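You operate a simulated robot arm through the tools that you are given. There is no shell and no other tool.

Carry out the task below with a simulated robot arm. There is one attempt and no reset: what you move stays moved.

TASK
Fill the black wheel with the yellow nozzle to about its card's pressure.
Fine: turn the set knob to it; shut the blue tap before the nozzle comes off, stand the nozzle in its holder, lever up, and leave the cap on its stud. Set down upright: yellow nozzle. Where these are worked on the way, their far stop is far enough and under half their travel is too little: blue tap.

It is judged by the outcome, as a careful person would: the job done as asked, and still so three seconds after it is handed in. It fails if anything else is knocked over, pushed out of place, dropped, spilled or broken. Lids that push on must go on centred and level and be pressed home; caps that screw on are set level and turned clockwise until they are tight.

THE ROBOT
A 6-joint arm with a two-finger gripper, on a carriage that runs on a rail from [-1794, 94] to [543, -29] (x, y) and turns from -160 to 172 degrees about z. Base frame: it is fixed where the carriage stands at the start and does not move with it; the origin is on the floor, on the carriage's upright axis, x ahead of it, y to its left, z up. Readings come in mm, degrees, newtons and seconds.
It reaches about 949 mm from its shoulder. Its first joint turns from -166.0 to 166.0 degrees. Places, roughly: air display [900, 300, 900]; black wheel [900, 0, 1400]; blue tap [800, 200, 900]; blue wheel [900, -500, 1100]; holder of the yellow nozzle [800, -100, 900]; lever of the yellow nozzle [800, -100, 1000]; set knob [800, 400, 900]; silver wheel [900, 600, 1200]; yellow nozzle (3x3x8 cm) [800, -100, 900]. Payload 2.54 kg.
The TCP is the grasp point between the finger pads, 23 mm short of the fingertips. In the tool frame z runs along the fingers and y along their closing line. The gripper opens to 126 mm; its body begins 82 mm behind the TCP.
Orientation is that of the tool frame in the base frame, as a unit quaternion [x, y, z, w]. With the fingers straight down and closing along the base's y, the tool's x points along the base's -x, its y along +y and its z along -z.

THE INTERFACE
- The arm moves only by the tool step_arm. Its argument "motion" is a list of rows, each a list of 7 numbers: the turn, a rotation vector about the tool's x, y, z in degrees, then the shift along the tool's x, y, z in mm, then the finger opening in mm, from 0 to 126. In form: [[rx, ry, rz, x, y, z, jaw], ...]. A call has 1 to 20 rows; each row is the pose to reach, as a shift and turn from the pose commanded when the call began, along the tool's axes at that moment. Each row takes 0.2 s and may step no farther than 50 mm and 8.6 degrees from the row before; otherwise, or with a gripper value out of range, the whole call is refused. Where a pose cannot be reached the arm comes as near as it can. A force on the tool above 50 N (or 10 N above the force at the start of the call, whichever is more), or a blocked arm, ends the call early, and 0.2 s more pass. Each finger travels about 84.2 mm/s and halts on what it meets, pressing with about 42 N; the grip force reading is that of the motor and also rises with nothing between the fingers. The clock runs only during rows and for 0.2 s after the last one: add rows that repeat a pose to give the fingers time. It gives the time, the measured TCP pose, the force on the tool (base axes), the opening and the grip force at its end, in the units of the frame above (readings bear some noise), with the torque about the TCP (base axes, N m) and any sound that the robot's microphone picked up.
- Cameras (640 x 400 px; columns grow to the right, rows downward): "scene" is now at [72.2, 205.2, 1603.6]; the picture's right is [0.06, -1.00, 0.00], its down [-0.52, -0.03, -0.86] and it looks along [0.85, 0.05, -0.52] (base axes); focal length 248 px, centre (320, 200). "wrist" rides on the gripper at [82, 14, -122] in the tool frame; the picture's right is [-0.17, 0.99, 0.00], its down [-0.79, -0.13, -0.60] and it looks along [-0.59, -0.10, 0.80] (tool axes); focal length 243 px, centre (320, 200). There is no depth. A picture from a camera that has moved, and an enlarged one, comes with that camera's place and axes in the base frame and with its lens.
- grab_frame(camera): a new picture of that camera. It takes no simulated time.
- raise_lower(by): moves the trunk up (or, below 0, down) by that many mm; the arm and the scene camera ride with it, the base frame stays. It gives what a move gives, with no picture.
- roll_base(legs): drives the robot by 1 to 6 legs, each [ahead, left, turn to the left] in mm, mm and degrees, along the robot's own axes; the way and the turn of a leg run together, so that a leg with both is an arc; at most 1500 mm and 180 degrees a leg. The arm and the cameras ride along, it lands a little off, and it stops where it bumps. It keeps to its track: a leg is cut to what the track allows. It gives what a move gives.
- aim_head(pan, tilt): turns the head with the scene camera to pan (to the left, within 120 degrees either way) and tilt (down, from -29 to 69), counted from straight ahead of the robot. It gives what a move gives.
- enlarge(camera, box): a new picture of the part [left, top, right, bottom] of that camera's present view, enlarged. It takes no simulated time.
- finish_job(): hands the job in; it is judged then, once.

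Places have to be worked out from the pictures, the camera data and where the tool is seen. Open the gripper and draw the arm clear of the work before you hand the job in, unless the task says otherwise.

The tools are called after "Request:" as name(argument=value, ...) on one line, values as JSON. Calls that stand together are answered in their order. step_arm: Moves the arm, as the interface text tells. Its arguments: {"type":"object","properties":{"motion":{"type":"array","items":{"type":"array","items":{"type":"number"}}}},"required":["motion"]} The other tools are called the same way: raise_lower (by) moves the trunk up or down; roll_base (legs) drives the base; aim_head (pan, tilt) turns the head that bears the scene camera; grab_frame (camera) takes a picture; enlarge (camera, box) takes an enlarged picture of a part of a camera's view; finish_job () hands the job in.

At the start:

```text
time: 0.0
tcp_pos: [459.0, 183.7, 1387.3]
tool_rot: [0.0, 1.0, 0.0, 0.0]
ft_force: [0.3, -0.7, 1.0]
moment: [-0.01, -0.01, -0.03]
width: 125.8
grip_force: 0.1
trunk travel left (down, up): [-400.0, 90.0]
robot x, y, heading: [-1.2, 2.4, -0.1]
head pan, tilt (commanded): [3.2, 31.1]
```

scene: 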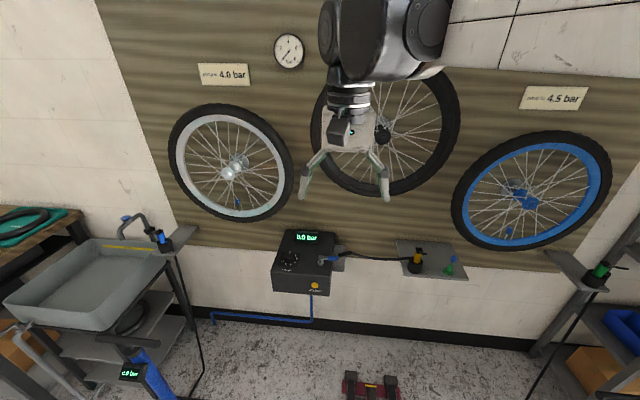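
wrist: 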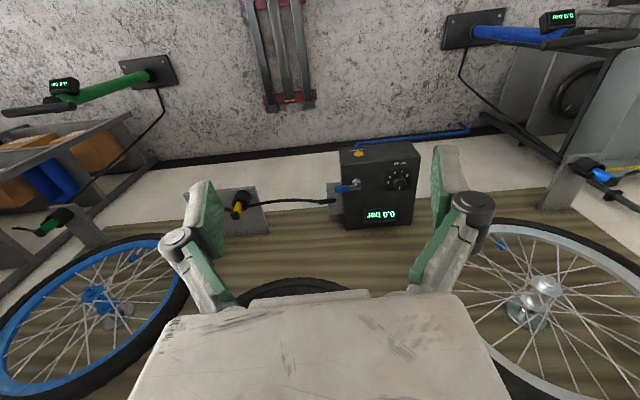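

I start by looking closer at the scene: the inflator box, nozzle holder, and the black wheel partly hidden by the arm.

Request:
enlarge(camera="scene", box=[250, 200, 490, 350])

Request:
enlarge(camera="scene", box=[180, 20, 500, 220])

Request:
enlarge(camera="wrist", box=[200, 130, 440, 280])

```text
2.67 times, centred on (370, 275) of scene
camera zoom: at [72.2, 205.2, 1603.6], right [0.06, -1.0, 0.0], down [-0.52, -0.03, -0.86], along [0.85, 0.05, -0.52], focal length 662 px, centre (187, 0)
```

zoom: 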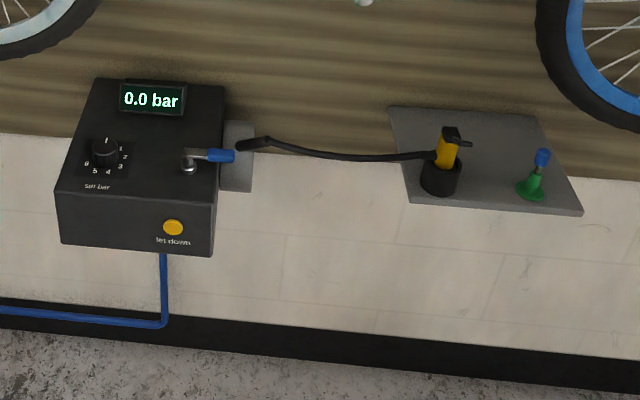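

```text
2.00 times, centred on (340, 120) of scene
camera zoom: at [72.2, 205.2, 1603.6], right [0.06, -1.0, 0.0], down [-0.52, -0.03, -0.86], along [0.85, 0.05, -0.52], focal length 497 px, centre (280, 360)
```

zoom: 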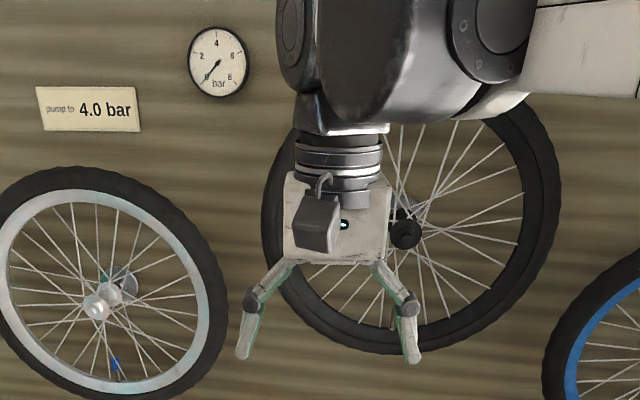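

```text
2.67 times, centred on (320, 205) of wrist
camera zoom: at [376.2, 198.1, 1508.2], right [0.17, 0.99, 0.0], down [0.79, -0.13, 0.6], along [0.59, -0.1, -0.8], focal length 647 px, centre (320, 187)
```

zoom: 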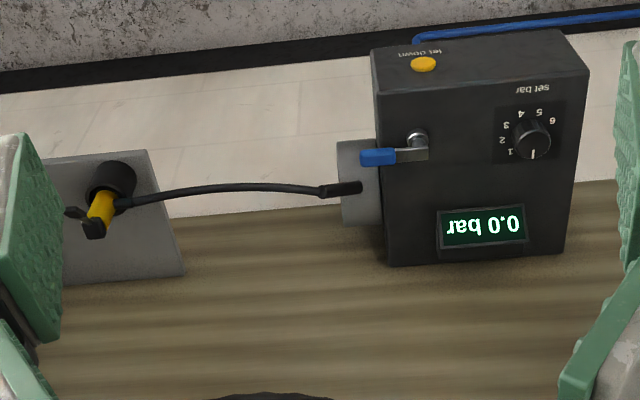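

The black wheel's card is hidden behind the arm. I swing the tool to the left to uncover it.

Request:
step_arm(motion=[[0, 0, 0, 0, 40, 20, 126], [0, 0, 0, 0, 80, 40, 126], [0, 0, 0, 0, 120, 60, 126], [0, 0, 0, 0, 160, 80, 126], [0, 0, 0, 0, 200, 100, 126], [0, 0, 0, 20, 240, 120, 126], [0, 0, 0, 40, 280, 140, 126], [0, 0, 0, 60, 320, 160, 126]])

Request:
grab_frame(camera="scene")

```text
time: 1.8
tcp_pos: [397.5, 504.3, 1228.9]
tool_rot: [0.001, 1.0, 0.0, 0.0]
ft_force: [0.1, -0.8, 0.3]
moment: [-0.03, -0.01, 0.02]
width: 125.8
grip_force: 0.0
trunk travel left (down, up): [-400.0, 90.0]
robot x, y, heading: [0.8, -0.5, -0.2]
head pan, tilt (commanded): [3.2, 31.1]
```

```text
taken
camera scene: at [49.5, 255.0, 1593.6], right [0.63, -0.78, 0.0], down [-0.47, -0.39, -0.79], along [0.61, 0.5, -0.61], focal length 248 px, centre (320, 200)
```

scene: 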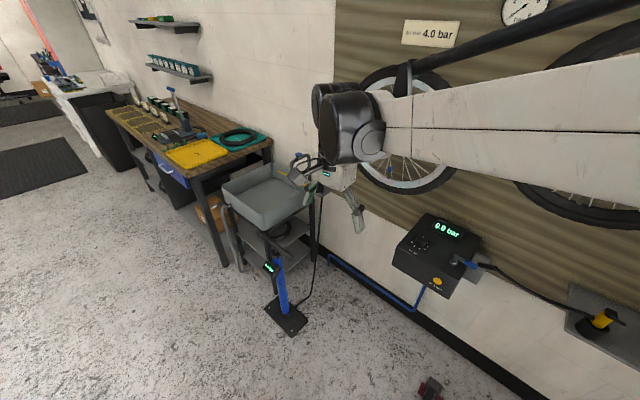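

The head turned along with the arm. I aim it explicitly at the region above the black wheel.

Request:
aim_head(pan=-10, tilt=5)

Request:
grab_frame(camera="scene")

```text
time: 2.7
tcp_pos: [396.8, 504.9, 1228.3]
tool_rot: [0.0, 1.0, 0.0, 0.0]
ft_force: [-0.7, 0.9, 0.8]
moment: [-0.02, -0.02, -0.02]
width: 126.1
grip_force: 0.1
trunk travel left (down, up): [-400.0, 90.0]
robot x, y, heading: [1.5, 2.2, 0.0]
head pan, tilt (commanded): [-10.0, 5.0]
```

```text
taken
camera scene: at [54.6, 259.2, 1636.3], right [0.63, -0.78, 0.0], down [-0.15, -0.12, -0.98], along [0.76, 0.62, -0.19], focal length 248 px, centre (320, 200)
```

scene: 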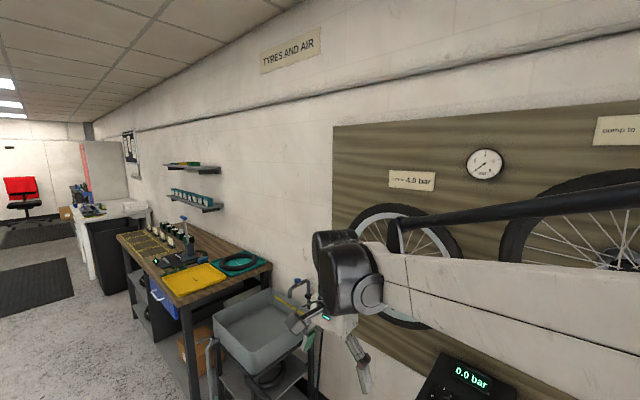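

Request:
aim_head(pan=-40, tilt=5)

Request:
grab_frame(camera="scene")

```text
time: 3.6
tcp_pos: [398.1, 503.9, 1227.8]
tool_rot: [0.0, 1.0, 0.0, 0.0]
ft_force: [-0.7, -0.7, -0.3]
moment: [0.0, -0.02, -0.02]
width: 126.1
grip_force: 0.0
trunk travel left (down, up): [-400.0, 90.0]
robot x, y, heading: [-1.2, 0.3, -0.0]
head pan, tilt (commanded): [-40.0, 5.0]
```

```text
taken
camera scene: at [54.5, 258.9, 1637.8], right [0.63, -0.78, 0.0], down [-0.13, -0.11, -0.98], along [0.76, 0.62, -0.17], focal length 248 px, centre (320, 200)
```

scene: 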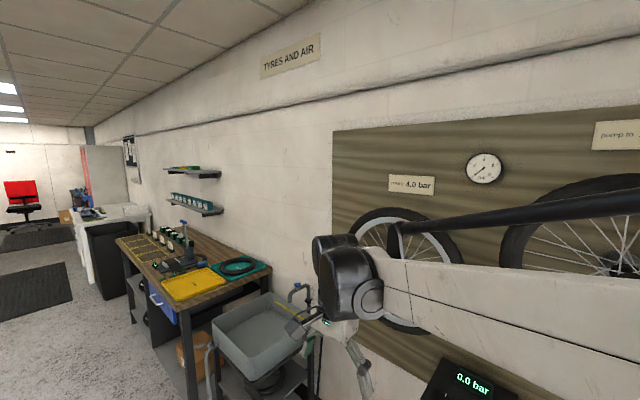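

The pan doesn't respond, and the head seems to ride with the arm's first joint, so I swing the arm part of the way back to bring the card into view while keeping it low.

Request:
step_arm(motion=[[0, 0, 0, 0, -45, 0, 126], [0, 0, 0, 0, -90, 0, 126], [0, 0, 0, 0, -135, 0, 126], [0, 0, 0, 0, -180, 0, 126], [0, 0, 0, 0, -220, 0, 126]])

Request:
grab_frame(camera="scene")

```text
time: 4.8
tcp_pos: [398.2, 283.9, 1227.4]
tool_rot: [-0.001, 1.0, 0.0, -0.001]
ft_force: [0.8, 0.1, -0.3]
moment: [0.02, -0.02, 0.01]
width: 125.9
grip_force: 0.1
trunk travel left (down, up): [-400.0, 90.0]
robot x, y, heading: [0.2, 0.7, 0.0]
head pan, tilt (commanded): [-40.0, 5.0]
```

```text
taken
camera scene: at [52.7, 140.8, 1645.9], right [-0.64, -0.77, 0.0], down [-0.07, 0.06, -1.0], along [0.76, -0.64, -0.09], focal length 248 px, centre (320, 200)
```

scene: 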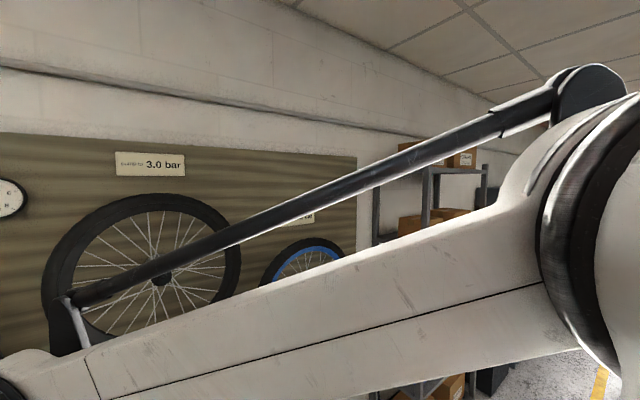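

The card above the black wheel is now visible; I enlarge it to read it.

Request:
enlarge(camera="scene", box=[0, 120, 320, 320])

Request:
enlarge(camera="scene", box=[100, 140, 200, 203])

```text
2.00 times, centred on (160, 220) of scene
camera zoom: at [52.7, 140.8, 1645.9], right [-0.64, -0.77, 0.0], down [-0.07, 0.06, -1.0], along [0.76, -0.64, -0.09], focal length 497 px, centre (640, 160)
```

zoom: 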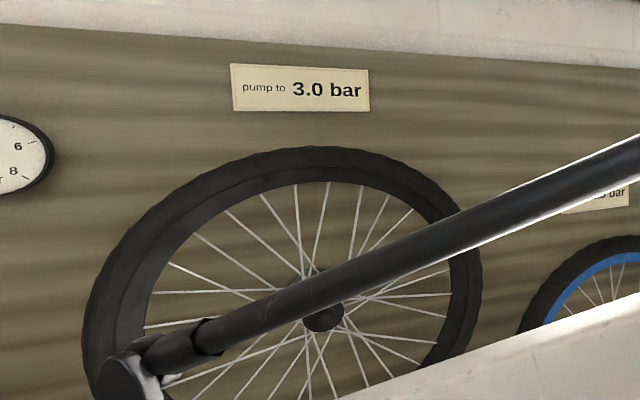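

```text
6.35 times, centred on (150, 172) of scene
camera zoom: at [52.7, 140.8, 1645.9], right [-0.64, -0.77, 0.0], down [-0.07, 0.06, -1.0], along [0.76, -0.64, -0.09], focal length 1576 px, centre (1399, 381)
```

zoom: 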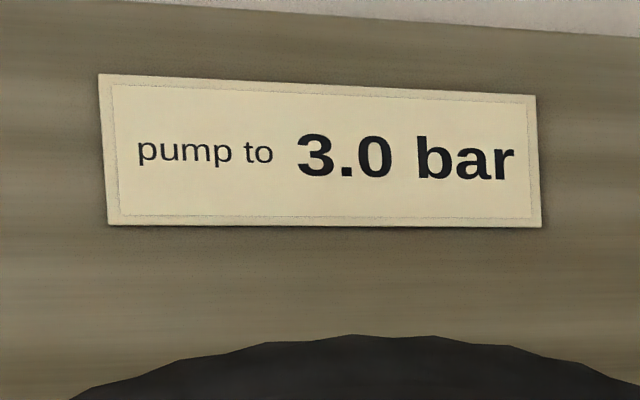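

The black wheel's card says 3.0 bar. Now I swing the arm to the right to uncover the black wheel's lower rim and valve.

Request:
step_arm(motion=[[0, 0, 0, 0, -48, 0, 126], [0, 0, 0, 0, -96, 0, 126], [0, 0, 0, 0, -144, 0, 126], [0, 0, 0, 0, -192, 0, 126], [0, 0, 0, 0, -240, 0, 126], [0, 0, 0, 0, -288, 0, 126], [0, 0, 0, 0, -336, 0, 126], [0, 0, 0, 0, -384, 0, 126], [0, 0, 0, 0, -432, 0, 126], [0, 0, 0, 0, -480, 0, 126], [0, 0, 0, 0, -528, 0, 126], [0, 0, 0, 0, -576, 0, 126], [0, 0, 0, 0, -624, 0, 126]])

Request:
aim_head(pan=0, tilt=25)

Request:
grab_frame(camera="scene")

Request:
grab_frame(camera="wrist")

```text
time: 7.7
tcp_pos: [398.4, -341.7, 1226.8]
tool_rot: [-0.001, 1.0, -0.001, 0.0]
ft_force: [0.0, -0.3, 0.5]
moment: [-0.01, 0.04, 0.02]
width: 126.0
grip_force: 0.2
trunk travel left (down, up): [-400.0, 90.0]
robot x, y, heading: [0.6, 2.1, 0.1]
head pan, tilt (commanded): [-40.0, 5.0]
```

```text
time: 8.7
tcp_pos: [398.8, -339.2, 1226.2]
tool_rot: [0.0, 1.0, 0.0, 0.0]
ft_force: [-1.0, 0.5, 0.0]
moment: [0.01, 0.01, 0.01]
width: 125.8
grip_force: 0.0
trunk travel left (down, up): [-400.0, 90.0]
robot x, y, heading: [3.7, 1.2, 0.2]
head pan, tilt (commanded): [0.0, 25.0]
```

```text
taken
camera scene: at [74.5, 200.2, 1613.4], right [0.0, -1.0, 0.0], down [-0.42, 0.0, -0.91], along [0.91, 0.0, -0.42], focal length 248 px, centre (320, 200)
```

scene: 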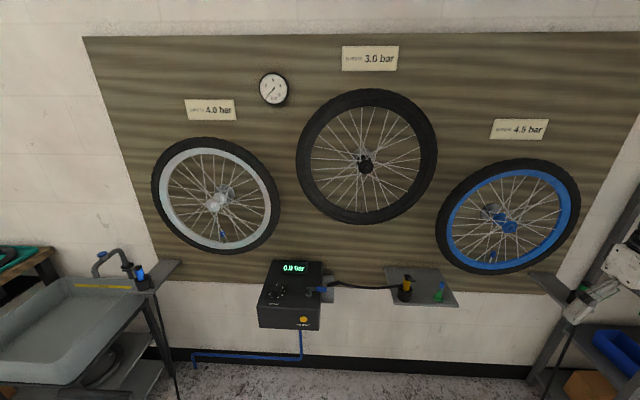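

```text
taken
camera wrist: at [315.5, -325.6, 1348.2], right [0.17, 0.99, 0.0], down [0.79, -0.13, 0.6], along [0.59, -0.1, -0.8], focal length 243 px, centre (320, 200)
```

wrist: 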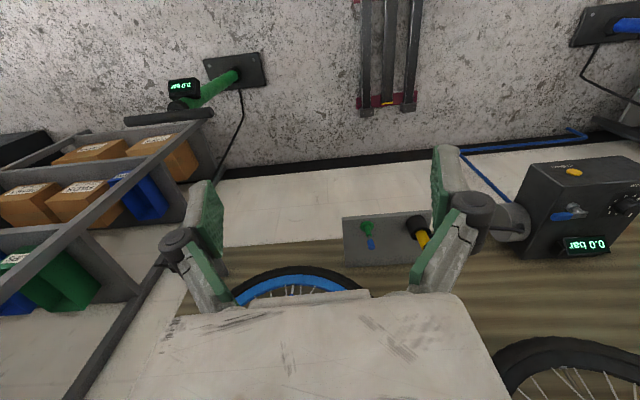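

Now the whole stand is visible. I enlarge the black wheel, the box and the nozzle plate.

Request:
enlarge(camera="scene", box=[286, 80, 446, 180])

Request:
enlarge(camera="scene", box=[310, 150, 406, 210])

Request:
enlarge(camera="scene", box=[250, 250, 346, 310])

Request:
enlarge(camera="scene", box=[380, 260, 460, 310])

```text
4.00 times, centred on (366, 130) of scene
camera zoom: at [74.5, 200.2, 1613.4], right [0.0, -1.0, 0.0], down [-0.42, 0.0, -0.91], along [0.91, 0.0, -0.42], focal length 993 px, centre (136, 480)
```

zoom: 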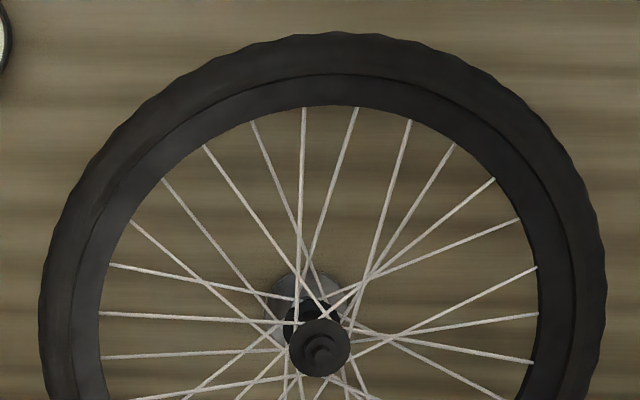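

```text
6.67 times, centred on (358, 180) of scene
camera zoom: at [74.5, 200.2, 1613.4], right [0.0, -1.0, 0.0], down [-0.42, 0.0, -0.91], along [0.91, 0.0, -0.42], focal length 1655 px, centre (67, 333)
```

zoom: 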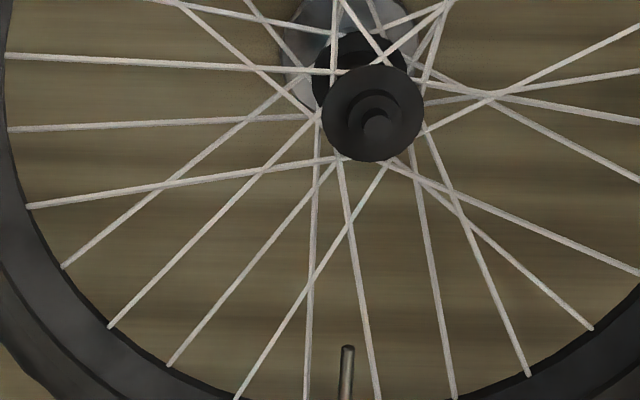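

```text
6.67 times, centred on (298, 280) of scene
camera zoom: at [74.5, 200.2, 1613.4], right [0.0, -1.0, 0.0], down [-0.42, 0.0, -0.91], along [0.91, 0.0, -0.42], focal length 1655 px, centre (467, -333)
```

zoom: 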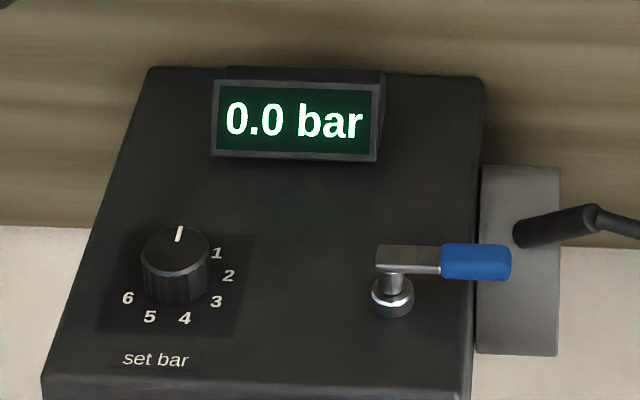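

```text
8.00 times, centred on (420, 285) of scene
camera zoom: at [74.5, 200.2, 1613.4], right [0.0, -1.0, 0.0], down [-0.42, 0.0, -0.91], along [0.91, 0.0, -0.42], focal length 1986 px, centre (-480, -480)
```

zoom: 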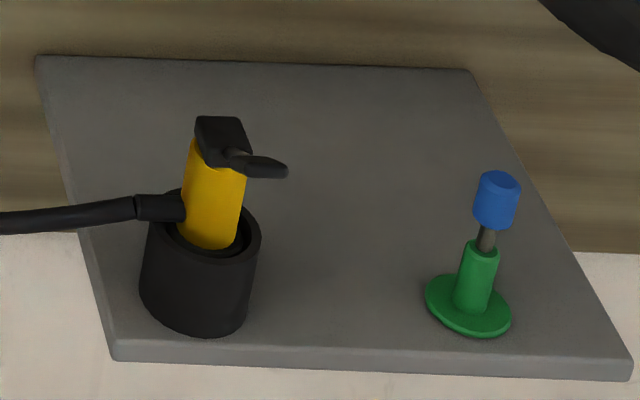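

The black wheel's valve is bare (its blue cap already sits on the green stud), so the cap can stay there. I look down at the floor ahead and at the arm's surroundings before driving closer.

Request:
aim_head(pan=0, tilt=65)

Request:
grab_frame(camera="scene")

Request:
aim_head(pan=-60, tilt=35)

Request:
grab_frame(camera="scene")

```text
time: 9.8
tcp_pos: [398.6, -340.1, 1227.6]
tool_rot: [0.0, 1.0, 0.0, 0.001]
ft_force: [0.5, 0.2, -0.3]
moment: [-0.01, -0.02, 0.0]
width: 126.0
grip_force: 0.0
trunk travel left (down, up): [-400.0, 90.0]
robot x, y, heading: [-1.0, -2.4, -0.0]
head pan, tilt (commanded): [0.0, 65.0]
```

```text
taken
camera scene: at [43.2, 200.2, 1557.8], right [0.0, -1.0, 0.0], down [-0.91, 0.0, -0.42], along [0.42, 0.0, -0.91], focal length 248 px, centre (320, 200)
```

scene: 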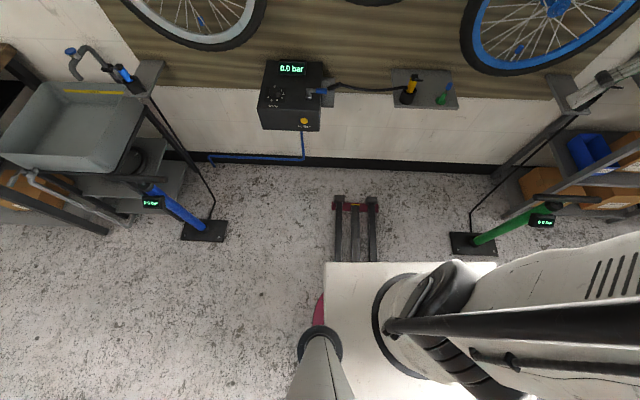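

```text
time: 11.1
tcp_pos: [398.8, -339.2, 1227.6]
tool_rot: [0.0, 1.0, 0.001, 0.0]
ft_force: [0.1, -0.1, -0.8]
moment: [-0.01, 0.0, -0.03]
width: 126.0
grip_force: 0.0
trunk travel left (down, up): [-400.0, 90.0]
robot x, y, heading: [1.3, -0.1, -0.2]
head pan, tilt (commanded): [-60.0, 35.0]
```

```text
taken
camera scene: at [27.2, 124.4, 1597.5], right [-0.86, -0.51, 0.0], down [-0.29, 0.5, -0.82], along [0.41, -0.71, -0.57], focal length 248 px, centre (320, 200)
```

scene: 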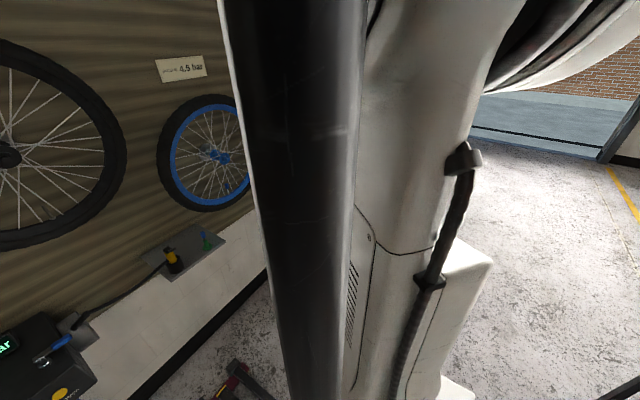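

Next I bring the wrist camera closer to the nozzle plate for a detailed look at nozzle, lever and holder.

Request:
step_arm(motion=[[0, 0, 0, -27, 37, 13, 126], [0, 0, 0, -54, 73, 26, 126], [0, 0, 0, -81, 110, 39, 126], [0, 0, 0, -107, 147, 52, 126], [0, 0, 0, -134, 183, 65, 126], [0, 0, 0, -161, 220, 77, 126]])

Request:
grab_frame(camera="wrist")

Request:
enlarge(camera="wrist", box=[220, 150, 440, 290])

```text
time: 12.5
tcp_pos: [560.8, -119.3, 1151.8]
tool_rot: [0.0, 1.0, 0.0, 0.0]
ft_force: [0.4, -0.3, -0.8]
moment: [0.0, -0.02, 0.0]
width: 126.1
grip_force: 0.0
trunk travel left (down, up): [-400.0, 90.0]
robot x, y, heading: [-1.4, -0.6, 0.0]
head pan, tilt (commanded): [-60.0, 35.0]
```

```text
taken
camera wrist: at [477.4, -105.1, 1271.8], right [0.17, 0.99, 0.0], down [0.79, -0.13, 0.6], along [0.59, -0.1, -0.8], focal length 243 px, centre (320, 200)
```

wrist: 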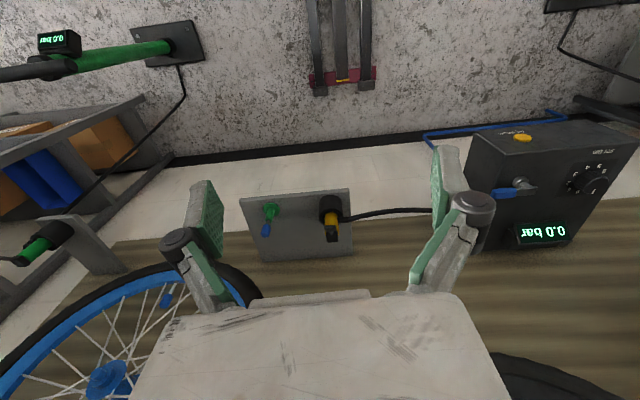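

```text
2.86 times, centred on (330, 220) of wrist
camera zoom: at [477.4, -105.1, 1271.8], right [0.17, 0.99, 0.0], down [0.79, -0.13, 0.6], along [0.59, -0.1, -0.8], focal length 693 px, centre (291, 143)
```

zoom: 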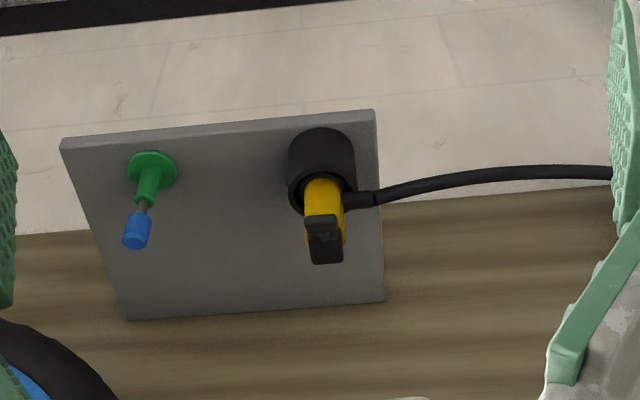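

I retract the tool a bit, then drive 200 mm closer and lower the trunk for better reach and viewing angles.

Request:
step_arm(motion=[[0, 0, 0, 45, 0, 0, 126], [0, 0, 0, 90, 0, 0, 126], [0, 0, 0, 135, 0, 0, 126], [0, 0, 0, 160, 0, 0, 126]])

Request:
roll_base(legs=[[200, 0, 0]])

Request:
raise_lower(by=-150)

Request:
aim_head(pan=-15, tilt=25)

Request:
grab_frame(camera="scene")

Request:
grab_frame(camera="wrist")

```text
time: 13.5
tcp_pos: [402.7, -119.5, 1150.3]
tool_rot: [-0.001, 1.0, 0.0, 0.0]
ft_force: [-0.6, 0.7, 0.3]
moment: [0.02, -0.04, 0.02]
width: 126.2
grip_force: 0.0
trunk travel left (down, up): [-400.0, 90.0]
robot x, y, heading: [-3.7, 2.1, -0.0]
head pan, tilt (commanded): [-60.0, 35.0]
```

```text
time: 15.1
tcp_pos: [598.3, -131.5, 1150.8]
tool_rot: [0.0, 1.0, 0.0, -0.001]
ft_force: [-0.3, 0.1, 0.1]
moment: [0.0, 0.0, 0.0]
width: 125.8
grip_force: 0.0
trunk travel left (down, up): [-400.0, 90.0]
robot x, y, heading: [199.6, -7.8, 0.3]
head pan, tilt (commanded): [-60.0, 35.0]
```

```text
time: 16.8
tcp_pos: [597.5, -130.1, 1000.9]
tool_rot: [0.0, 1.0, 0.001, 0.0]
ft_force: [-0.6, 0.6, -0.2]
moment: [-0.03, 0.02, 0.02]
width: 126.1
grip_force: 0.0
trunk travel left (down, up): [-250.0, 240.0]
robot x, y, heading: [199.9, -13.6, 0.4]
head pan, tilt (commanded): [-60.0, 35.0]
```

```text
time: 17.9
tcp_pos: [597.6, -131.4, 1000.4]
tool_rot: [0.0, 1.0, 0.0, 0.0]
ft_force: [0.3, 0.6, -1.3]
moment: [0.04, -0.04, 0.01]
width: 126.1
grip_force: 0.2
trunk travel left (down, up): [-250.0, 240.0]
robot x, y, heading: [197.7, -12.9, 0.1]
head pan, tilt (commanded): [-15.0, 25.0]
```

```text
taken
camera scene: at [213.6, 103.3, 1467.1], right [-0.93, -0.36, 0.0], down [-0.14, 0.36, -0.92], along [0.33, -0.86, -0.39], focal length 248 px, centre (320, 200)
```

scene: 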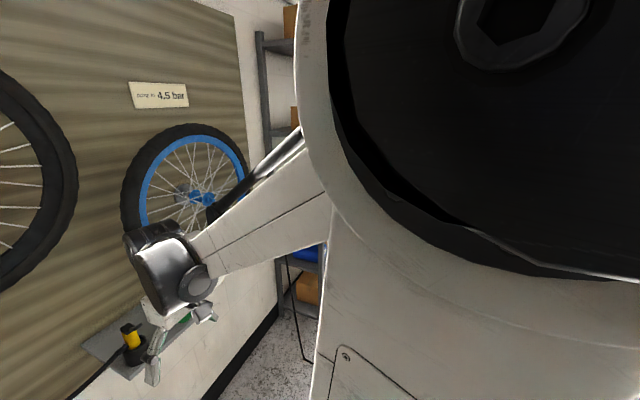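

```text
taken
camera wrist: at [515.2, -117.0, 1121.1], right [0.17, 0.99, 0.0], down [0.79, -0.13, 0.6], along [0.59, -0.1, -0.8], focal length 243 px, centre (320, 200)
```

wrist: 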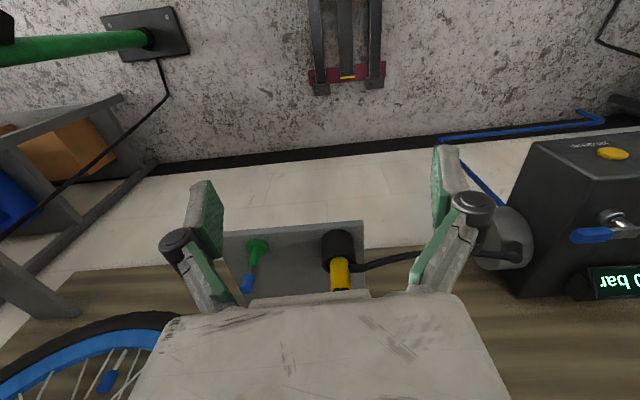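

The head did not follow the pan command this time; I try again to see whether it is only late.

Request:
aim_head(pan=-16, tilt=25)

Request:
grab_frame(camera="scene")

```text
time: 18.6
tcp_pos: [598.4, -131.6, 1000.4]
tool_rot: [0.0, 1.0, 0.001, 0.0]
ft_force: [0.0, 0.4, 0.3]
moment: [0.03, 0.02, 0.01]
width: 126.0
grip_force: 0.0
trunk travel left (down, up): [-250.0, 240.0]
robot x, y, heading: [194.7, -11.8, -0.1]
head pan, tilt (commanded): [-16.0, 25.0]
```

```text
taken
camera scene: at [214.0, 103.5, 1467.3], right [-0.93, -0.36, 0.0], down [-0.14, 0.36, -0.92], along [0.34, -0.86, -0.38], focal length 248 px, centre (320, 200)
```

scene: 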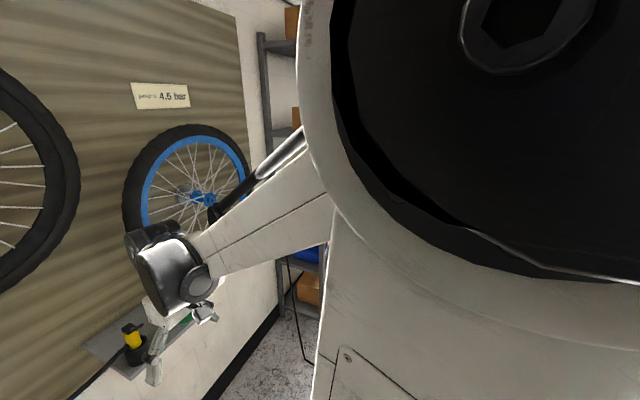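

The head boom seems physically caught behind the upper arm. I swing the arm right to free it, then re-aim the head straight ahead.

Request:
step_arm(motion=[[0, 0, 0, 10, -45, -20, 126], [0, 0, 0, 20, -90, -40, 126], [0, 0, 0, 30, -135, -60, 126], [0, 0, 0, 40, -180, -80, 126], [0, 0, 0, 50, -225, -90, 126]])

Request:
aim_head(pan=10, tilt=25)

Request:
grab_frame(camera="scene")

```text
refused: row 1 steps farther than a row can; nothing moved
```

```text
time: 19.5
tcp_pos: [597.4, -130.7, 1000.4]
tool_rot: [0.0, 1.0, -0.001, 0.0]
ft_force: [-0.1, 0.2, -0.1]
moment: [-0.03, 0.01, 0.01]
width: 125.9
grip_force: 0.0
trunk travel left (down, up): [-250.0, 240.0]
robot x, y, heading: [199.2, -10.9, -0.1]
head pan, tilt (commanded): [10.0, 25.0]
```

```text
taken
camera scene: at [214.3, 103.6, 1467.6], right [-0.93, -0.37, 0.0], down [-0.14, 0.35, -0.92], along [0.34, -0.86, -0.38], focal length 248 px, centre (320, 200)
```

scene: 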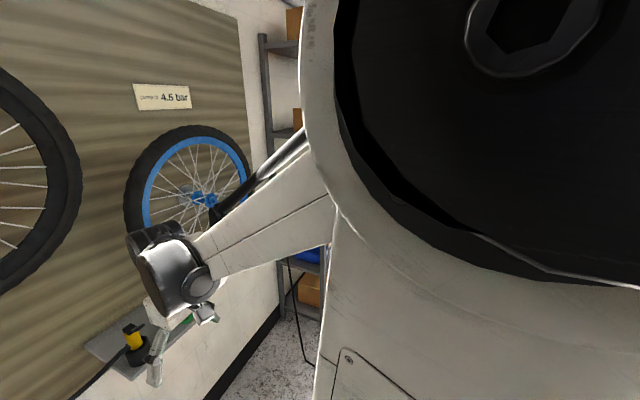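

The step was a bit too long; I repeat the swing to the right with shorter rows.

Request:
step_arm(motion=[[0, 0, 0, 8, -40, -15, 126], [0, 0, 0, 16, -80, -30, 126], [0, 0, 0, 24, -120, -45, 126], [0, 0, 0, 32, -160, -60, 126], [0, 0, 0, 40, -200, -75, 126], [0, 0, 0, 48, -240, -90, 126]])

Request:
aim_head(pan=10, tilt=25)

Request:
grab_frame(camera="scene")

```text
time: 20.9
tcp_pos: [548.2, -369.6, 1089.9]
tool_rot: [0.0, 1.0, 0.0, 0.001]
ft_force: [-0.6, 0.9, 0.1]
moment: [-0.02, 0.01, -0.03]
width: 126.0
grip_force: 0.0
trunk travel left (down, up): [-250.0, 240.0]
robot x, y, heading: [198.5, -10.2, 0.1]
head pan, tilt (commanded): [10.0, 25.0]
```

```text
time: 21.5
tcp_pos: [549.4, -370.5, 1090.0]
tool_rot: [0.001, 1.0, 0.0, 0.0]
ft_force: [0.1, 0.2, -0.5]
moment: [0.01, 0.0, -0.02]
width: 125.9
grip_force: 0.0
trunk travel left (down, up): [-250.0, 240.0]
robot x, y, heading: [200.4, -9.5, -0.1]
head pan, tilt (commanded): [10.0, 25.0]
```

```text
taken
camera scene: at [271.0, 205.9, 1463.4], right [0.17, -0.98, 0.0], down [-0.42, -0.07, -0.91], along [0.89, 0.16, -0.42], focal length 248 px, centre (320, 200)
```

scene: 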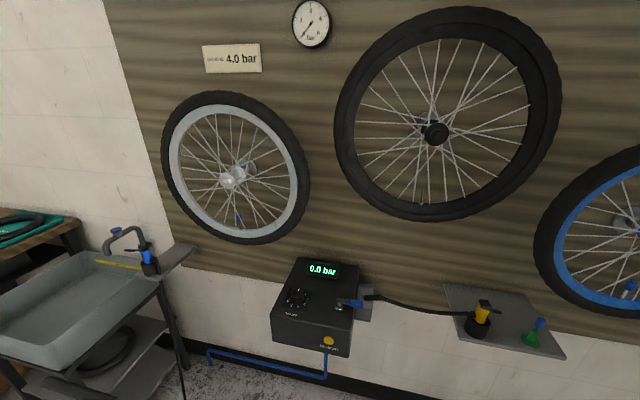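

The head is free now. I enlarge the valve area, box and nozzle from this closer camera position.

Request:
enlarge(camera="scene", box=[370, 130, 482, 200])

Request:
enlarge(camera="scene", box=[264, 250, 392, 330])

Request:
enlarge(camera="scene", box=[440, 280, 568, 360])

```text
5.71 times, centred on (426, 165) of scene
camera zoom: at [271.0, 205.9, 1463.4], right [0.17, -0.98, 0.0], down [-0.42, -0.07, -0.91], along [0.89, 0.16, -0.42], focal length 1419 px, centre (-286, 400)
```

zoom: 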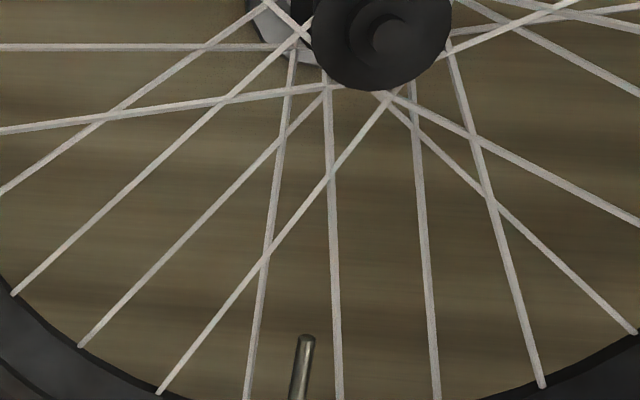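

```text
5.00 times, centred on (328, 290) of scene
camera zoom: at [271.0, 205.9, 1463.4], right [0.17, -0.98, 0.0], down [-0.42, -0.07, -0.91], along [0.89, 0.16, -0.42], focal length 1241 px, centre (280, -250)
```

zoom: 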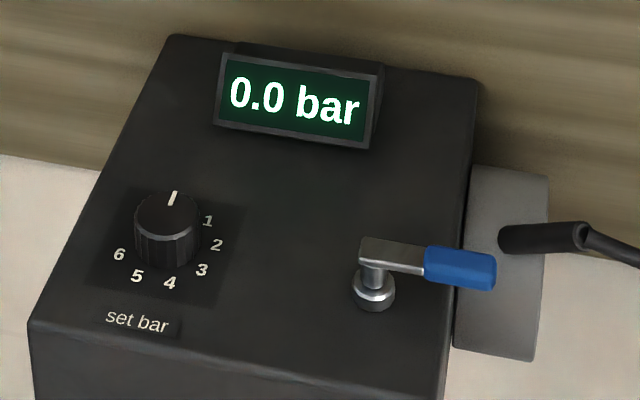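

```text
5.00 times, centred on (504, 320) of scene
camera zoom: at [271.0, 205.9, 1463.4], right [0.17, -0.98, 0.0], down [-0.42, -0.07, -0.91], along [0.89, 0.16, -0.42], focal length 1241 px, centre (-600, -400)
```

zoom: 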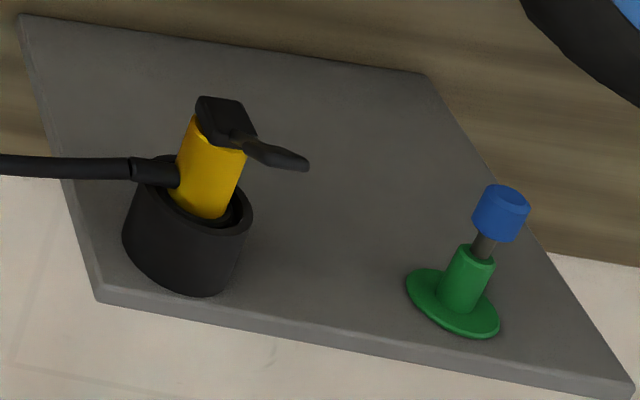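

The arm moves freely here. Before sweeping left to the set knob I turn the head left out of the arm's way, then move the tool to hover in front of the knob.

Request:
aim_head(pan=60, tilt=30)

Request:
step_arm(motion=[[0, 0, 0, -6, 46, 0, 126], [0, 0, 0, -12, 92, 0, 126], [0, 0, 0, -18, 138, 0, 126], [0, 0, 0, -24, 184, 0, 126], [0, 0, 0, -30, 230, 0, 126], [0, 0, 0, -36, 276, 0, 126], [0, 0, 0, -42, 322, 0, 126], [0, 0, 0, -48, 368, 0, 126], [0, 0, 0, -54, 414, 0, 126], [0, 0, 0, -60, 460, 0, 126], [0, 0, 0, -66, 506, 0, 126], [0, 0, 0, -72, 552, 0, 126], [0, 0, 0, -78, 598, 0, 126], [0, 0, 0, -84, 644, 0, 126], [0, 0, 0, -90, 690, 0, 126], [0, 0, 0, -96, 735, 0, 126]])

Request:
grab_frame(camera="wrist")

Request:
grab_frame(camera="scene")

```text
time: 22.6
tcp_pos: [549.6, -369.1, 1089.9]
tool_rot: [0.0, 1.0, 0.0, -0.001]
ft_force: [0.3, 0.4, -0.5]
moment: [0.01, -0.02, 0.01]
width: 126.3
grip_force: 0.1
trunk travel left (down, up): [-250.0, 240.0]
robot x, y, heading: [197.8, -10.3, 0.3]
head pan, tilt (commanded): [60.0, 30.0]
```

```text
time: 26.0
tcp_pos: [646.4, 364.9, 1091.7]
tool_rot: [0.0, 1.0, 0.0, 0.0]
ft_force: [-0.1, -0.1, -0.3]
moment: [0.02, -0.02, -0.03]
width: 126.0
grip_force: 0.0
trunk travel left (down, up): [-250.0, 240.0]
robot x, y, heading: [196.0, -9.9, -0.2]
head pan, tilt (commanded): [60.0, 30.0]
```

```text
taken
camera wrist: at [564.3, 379.3, 1211.9], right [0.17, 0.99, 0.0], down [0.79, -0.13, 0.6], along [0.59, -0.1, -0.8], focal length 243 px, centre (320, 200)
```

wrist: 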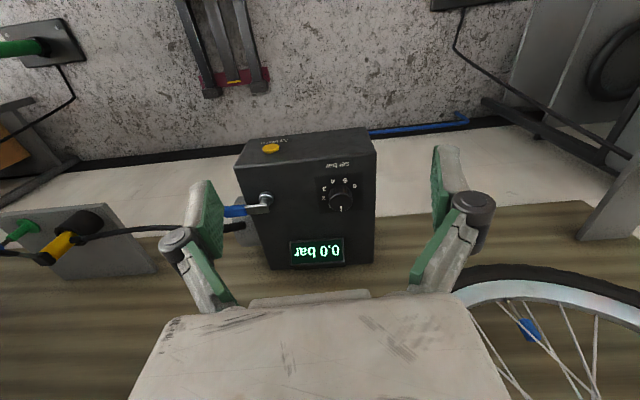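

```text
taken
camera scene: at [225.4, 267.6, 1455.5], right [0.87, -0.5, 0.0], down [-0.25, -0.43, -0.87], along [0.43, 0.75, -0.5], focal length 248 px, centre (320, 200)
```

scene: 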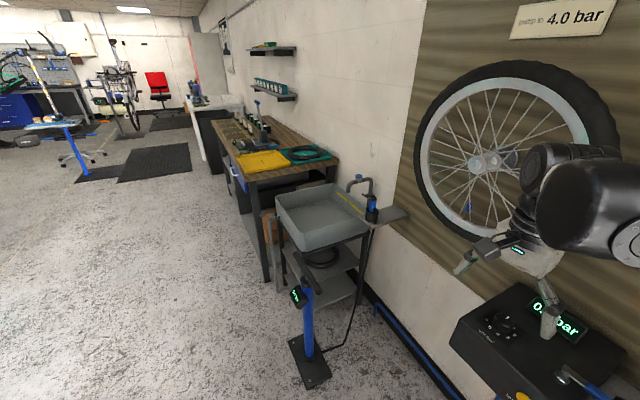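

I enlarge the knob from the wrist camera to read the scale and fix its position.

Request:
enlarge(camera="wrist", box=[230, 130, 390, 230])

Request:
enlarge(camera="wrist", box=[301, 160, 381, 220])

```text
4.00 times, centred on (310, 180) of wrist
camera zoom: at [564.3, 379.3, 1211.9], right [0.17, 0.99, 0.0], down [0.79, -0.13, 0.6], along [0.59, -0.1, -0.8], focal length 970 px, centre (360, 280)
```

zoom: 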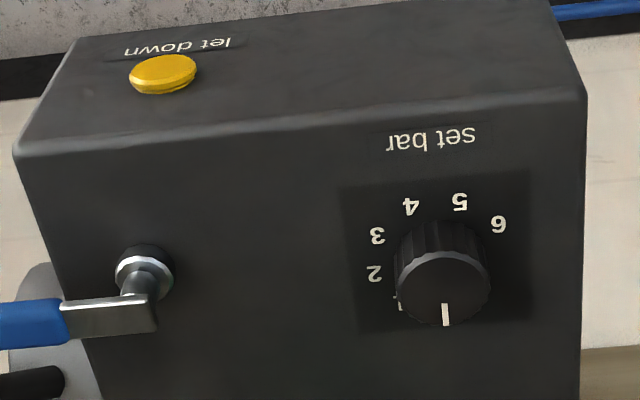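

```text
6.67 times, centred on (341, 190) of wrist
camera zoom: at [564.3, 379.3, 1211.9], right [0.17, 0.99, 0.0], down [0.79, -0.13, 0.6], along [0.59, -0.1, -0.8], focal length 1618 px, centre (180, 267)
```

zoom: 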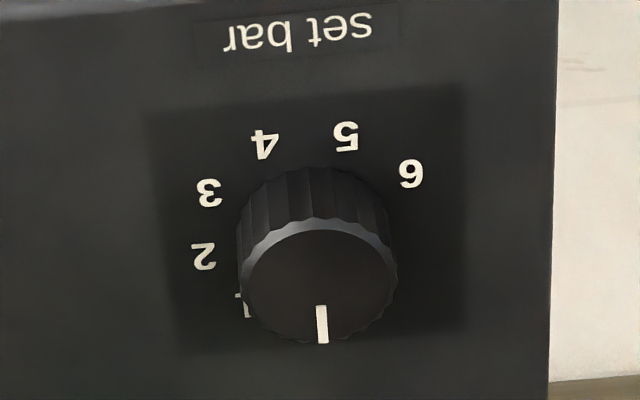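

The knob is round (about 38 mm), its axis vertical, with about 40° per bar clockwise, so 3 bar needs 120°. I move to hover over it at about [798, 369, 1010] and check alignment.

Request:
step_arm(motion=[[0, 0, 0, -38, 1, 20, 126], [0, 0, 0, -76, 2, 40, 126], [0, 0, 0, -114, 3, 61, 126], [0, 0, 0, -151.6, 4.5, 82, 126]])

Request:
grab_frame(camera="wrist")

Request:
enlarge(camera="wrist", box=[240, 60, 400, 160])

Request:
grab_frame(camera="scene")

```text
time: 27.0
tcp_pos: [797.4, 368.9, 1008.7]
tool_rot: [0.0, 1.0, 0.0, -0.001]
ft_force: [-0.4, 0.4, 0.1]
moment: [0.01, -0.01, 0.01]
width: 126.1
grip_force: 0.0
trunk travel left (down, up): [-250.0, 240.0]
robot x, y, heading: [194.9, -13.2, -0.0]
head pan, tilt (commanded): [60.0, 30.0]
```

```text
taken
camera wrist: at [714.7, 381.8, 1129.9], right [0.17, 0.99, 0.0], down [0.79, -0.13, 0.6], along [0.59, -0.1, -0.8], focal length 243 px, centre (320, 200)
```

wrist: 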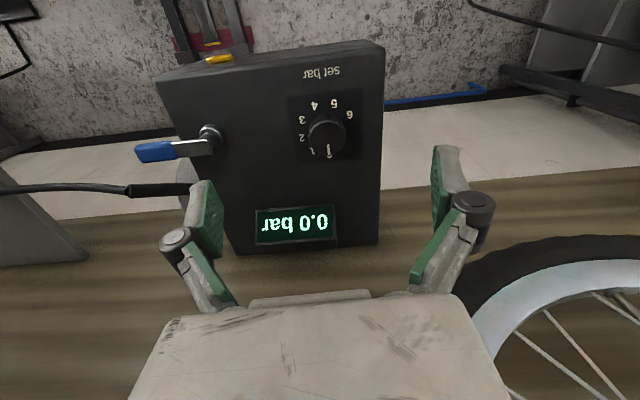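

```text
4.00 times, centred on (320, 110) of wrist
camera zoom: at [714.7, 381.8, 1129.9], right [0.17, 0.99, 0.0], down [0.79, -0.13, 0.6], along [0.59, -0.1, -0.8], focal length 970 px, centre (320, 560)
```

zoom: 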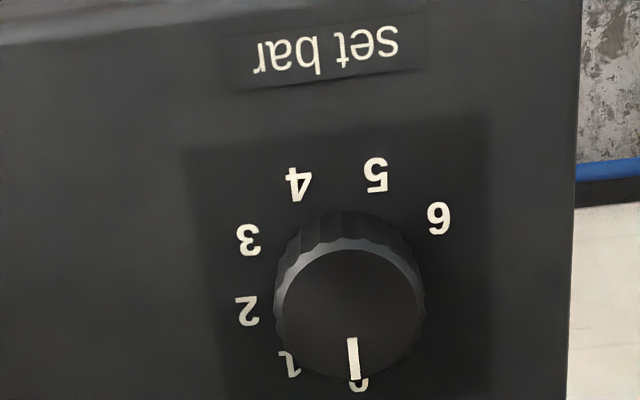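

```text
taken
camera scene: at [225.2, 267.9, 1455.4], right [0.87, -0.5, 0.0], down [-0.25, -0.43, -0.87], along [0.43, 0.75, -0.5], focal length 248 px, centre (320, 200)
```

scene: 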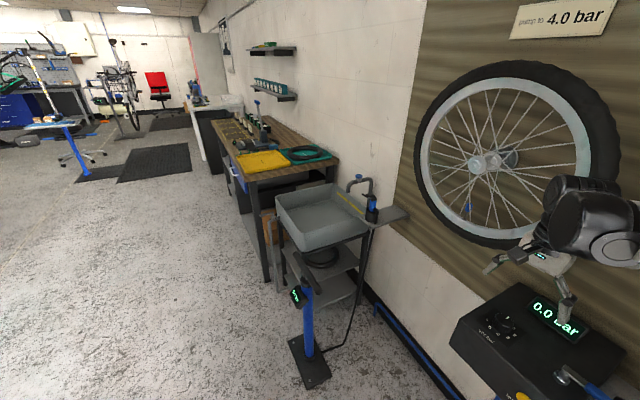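

Combining four views, the knob top comes out at about [813.5, 372, 890] and the panel at z≈866. I pre-rotate the gripper −60° at hover height and centre it over the knob with a smaller opening.

Request:
step_arm(motion=[[0, 0, -8.5, -4, 1, 0, 110], [0, 0, -17, -8, 2, 0, 90], [0, 0, -25.5, -12, 3, 0, 80], [0, 0, -34, -16, 3.4, 0, 80], [0, 0, -42.5, -16, 3.4, 0, 80], [0, 0, -51, -16, 3.4, 0, 80], [0, 0, -59.5, -16, 3.4, 0, 80], [0, 0, -60, -16, 3.4, 0, 80]])

Request:
grab_frame(camera="wrist")

```text
time: 28.8
tcp_pos: [813.1, 371.9, 1007.7]
tool_rot: [-0.501, 0.866, 0.0, 0.0]
ft_force: [0.6, 0.8, 0.1]
moment: [-0.01, -0.01, -0.01]
width: 80.2
grip_force: 0.0
trunk travel left (down, up): [-250.0, 240.0]
robot x, y, heading: [200.4, -9.7, 0.2]
head pan, tilt (commanded): [60.0, 30.0]
```

```text
taken
camera wrist: at [760.0, 307.9, 1129.2], right [-0.77, 0.64, 0.0], down [0.51, 0.62, 0.6], along [0.38, 0.46, -0.8], focal length 243 px, centre (320, 200)
```

wrist: 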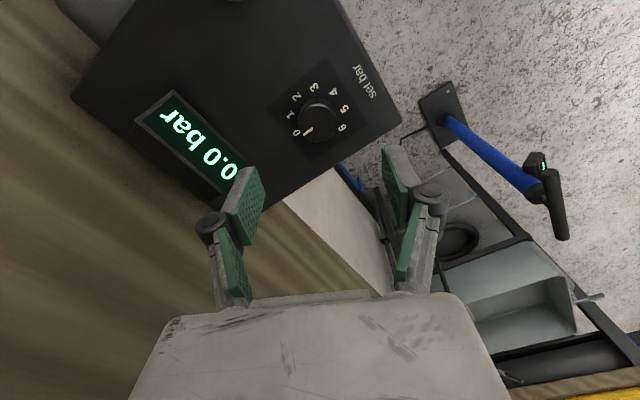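

The knob lies on the tool axis. I descend so the fingertips end a few millimetres above the panel.

Request:
step_arm(motion=[[0, 0, 0, 0, 0, 35, 80], [0, 0, 0, 0, 0, 70, 80], [0, 0, 0, 0, 0, 95, 80], [0, 0, 0, 0, 0, 110, 80]])

Request:
grab_frame(camera="wrist")

Request:
enlarge(camera="wrist", box=[220, 100, 440, 240])

```text
time: 29.8
tcp_pos: [814.0, 372.9, 898.4]
tool_rot: [-0.5, 0.866, 0.001, 0.0]
ft_force: [0.6, -0.8, 0.3]
moment: [0.01, -0.08, -0.02]
width: 80.0
grip_force: 0.0
trunk travel left (down, up): [-250.0, 240.0]
robot x, y, heading: [195.5, -11.4, -0.1]
head pan, tilt (commanded): [60.0, 30.0]
```

```text
taken
camera wrist: at [759.8, 308.8, 1018.5], right [-0.77, 0.64, 0.0], down [0.51, 0.62, 0.6], along [0.38, 0.46, -0.8], focal length 243 px, centre (320, 200)
```

wrist: 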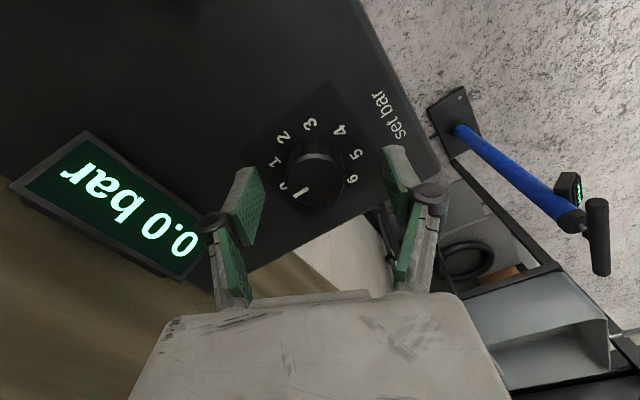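

```text
2.86 times, centred on (330, 170) of wrist
camera zoom: at [759.8, 308.8, 1018.5], right [-0.77, 0.64, 0.0], down [0.51, 0.62, 0.6], along [0.38, 0.46, -0.8], focal length 693 px, centre (291, 286)
```

zoom: 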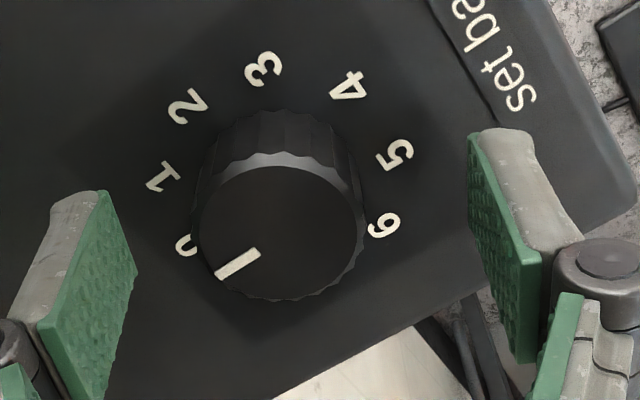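

Alignment is good (knob top on the tool axis, tips about 9 mm above the panel). I close on the knob.

Request:
step_arm(motion=[[0, 0, 0, 0, 0, 2, 60], [0, 0, 0, 0, 0, 2, 40], [0, 0, 0, 0, 0, 2, 20], [0, 0, 0, 0, 0, 2, 20]])

Request:
grab_frame(camera="wrist")

```text
time: 30.8
tcp_pos: [816.1, 370.8, 896.0]
tool_rot: [-0.499, 0.866, -0.001, 0.001]
ft_force: [23.1, -6.9, 4.0]
moment: [-0.22, -0.76, -0.05]
width: 40.4
grip_force: 44.5
trunk travel left (down, up): [-250.0, 240.0]
robot x, y, heading: [195.8, -10.0, -0.2]
head pan, tilt (commanded): [60.0, 30.0]
```

```text
taken
camera wrist: at [762.1, 306.8, 1016.6], right [-0.77, 0.64, 0.0], down [0.51, 0.62, 0.6], along [0.38, 0.46, -0.8], focal length 243 px, centre (320, 200)
```

wrist: 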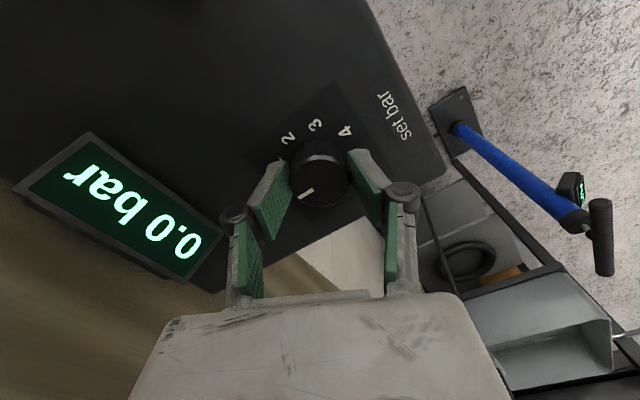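

Gripped with the knob about 2.5 mm off-centre; I shift by that amount and turn 60° clockwise.

Request:
step_arm(motion=[[0, 0, 0, 0, -2.5, 0, 20], [0, 0, 7.5, 0, -2.5, 0, 20], [0, 0, 15, 0, -2.5, 0, 20], [0, 0, 22.5, 0, -2.5, 0, 20], [0, 0, 30, 0, -2.5, 0, 20], [0, 0, 37.5, 0, -2.5, 0, 20], [0, 0, 45, 0, -2.5, 0, 20], [0, 0, 52.5, 0, -2.5, 0, 20], [0, 0, 60, 0, -2.5, 0, 20], [0, 0, 60, 0, -2.5, 0, 20]])

Request:
grab_frame(camera="wrist")

Request:
enlarge(camera="wrist", box=[240, 80, 400, 220])

```text
time: 33.0
tcp_pos: [815.1, 371.9, 895.6]
tool_rot: [0.0, 1.0, 0.0, -0.001]
ft_force: [-3.5, 13.3, -7.5]
moment: [0.45, 0.29, 0.01]
width: 40.3
grip_force: 44.9
trunk travel left (down, up): [-250.0, 240.0]
robot x, y, heading: [193.5, -11.4, 0.1]
head pan, tilt (commanded): [60.0, 30.0]
```

```text
taken
camera wrist: at [732.4, 386.5, 1016.7], right [0.17, 0.99, 0.0], down [0.79, -0.13, 0.6], along [0.59, -0.1, -0.8], focal length 243 px, centre (320, 200)
```

wrist: 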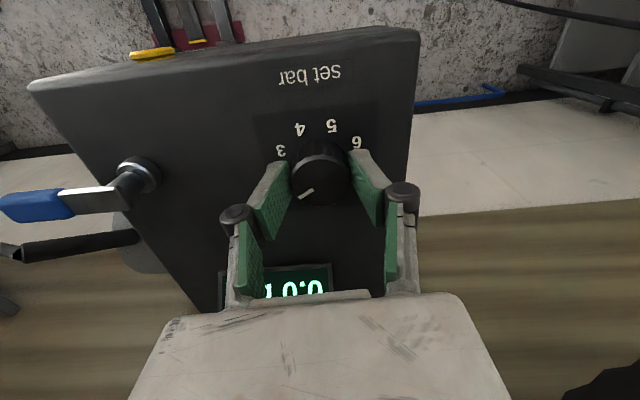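

```text
2.86 times, centred on (320, 150) of wrist
camera zoom: at [732.4, 386.5, 1016.7], right [0.17, 0.99, 0.0], down [0.79, -0.13, 0.6], along [0.59, -0.1, -0.8], focal length 693 px, centre (320, 343)
```

zoom: 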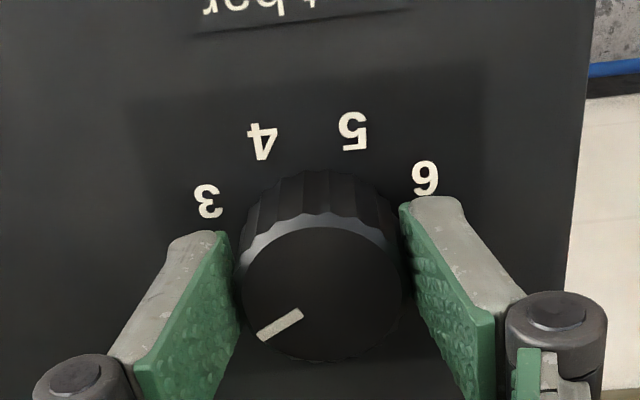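

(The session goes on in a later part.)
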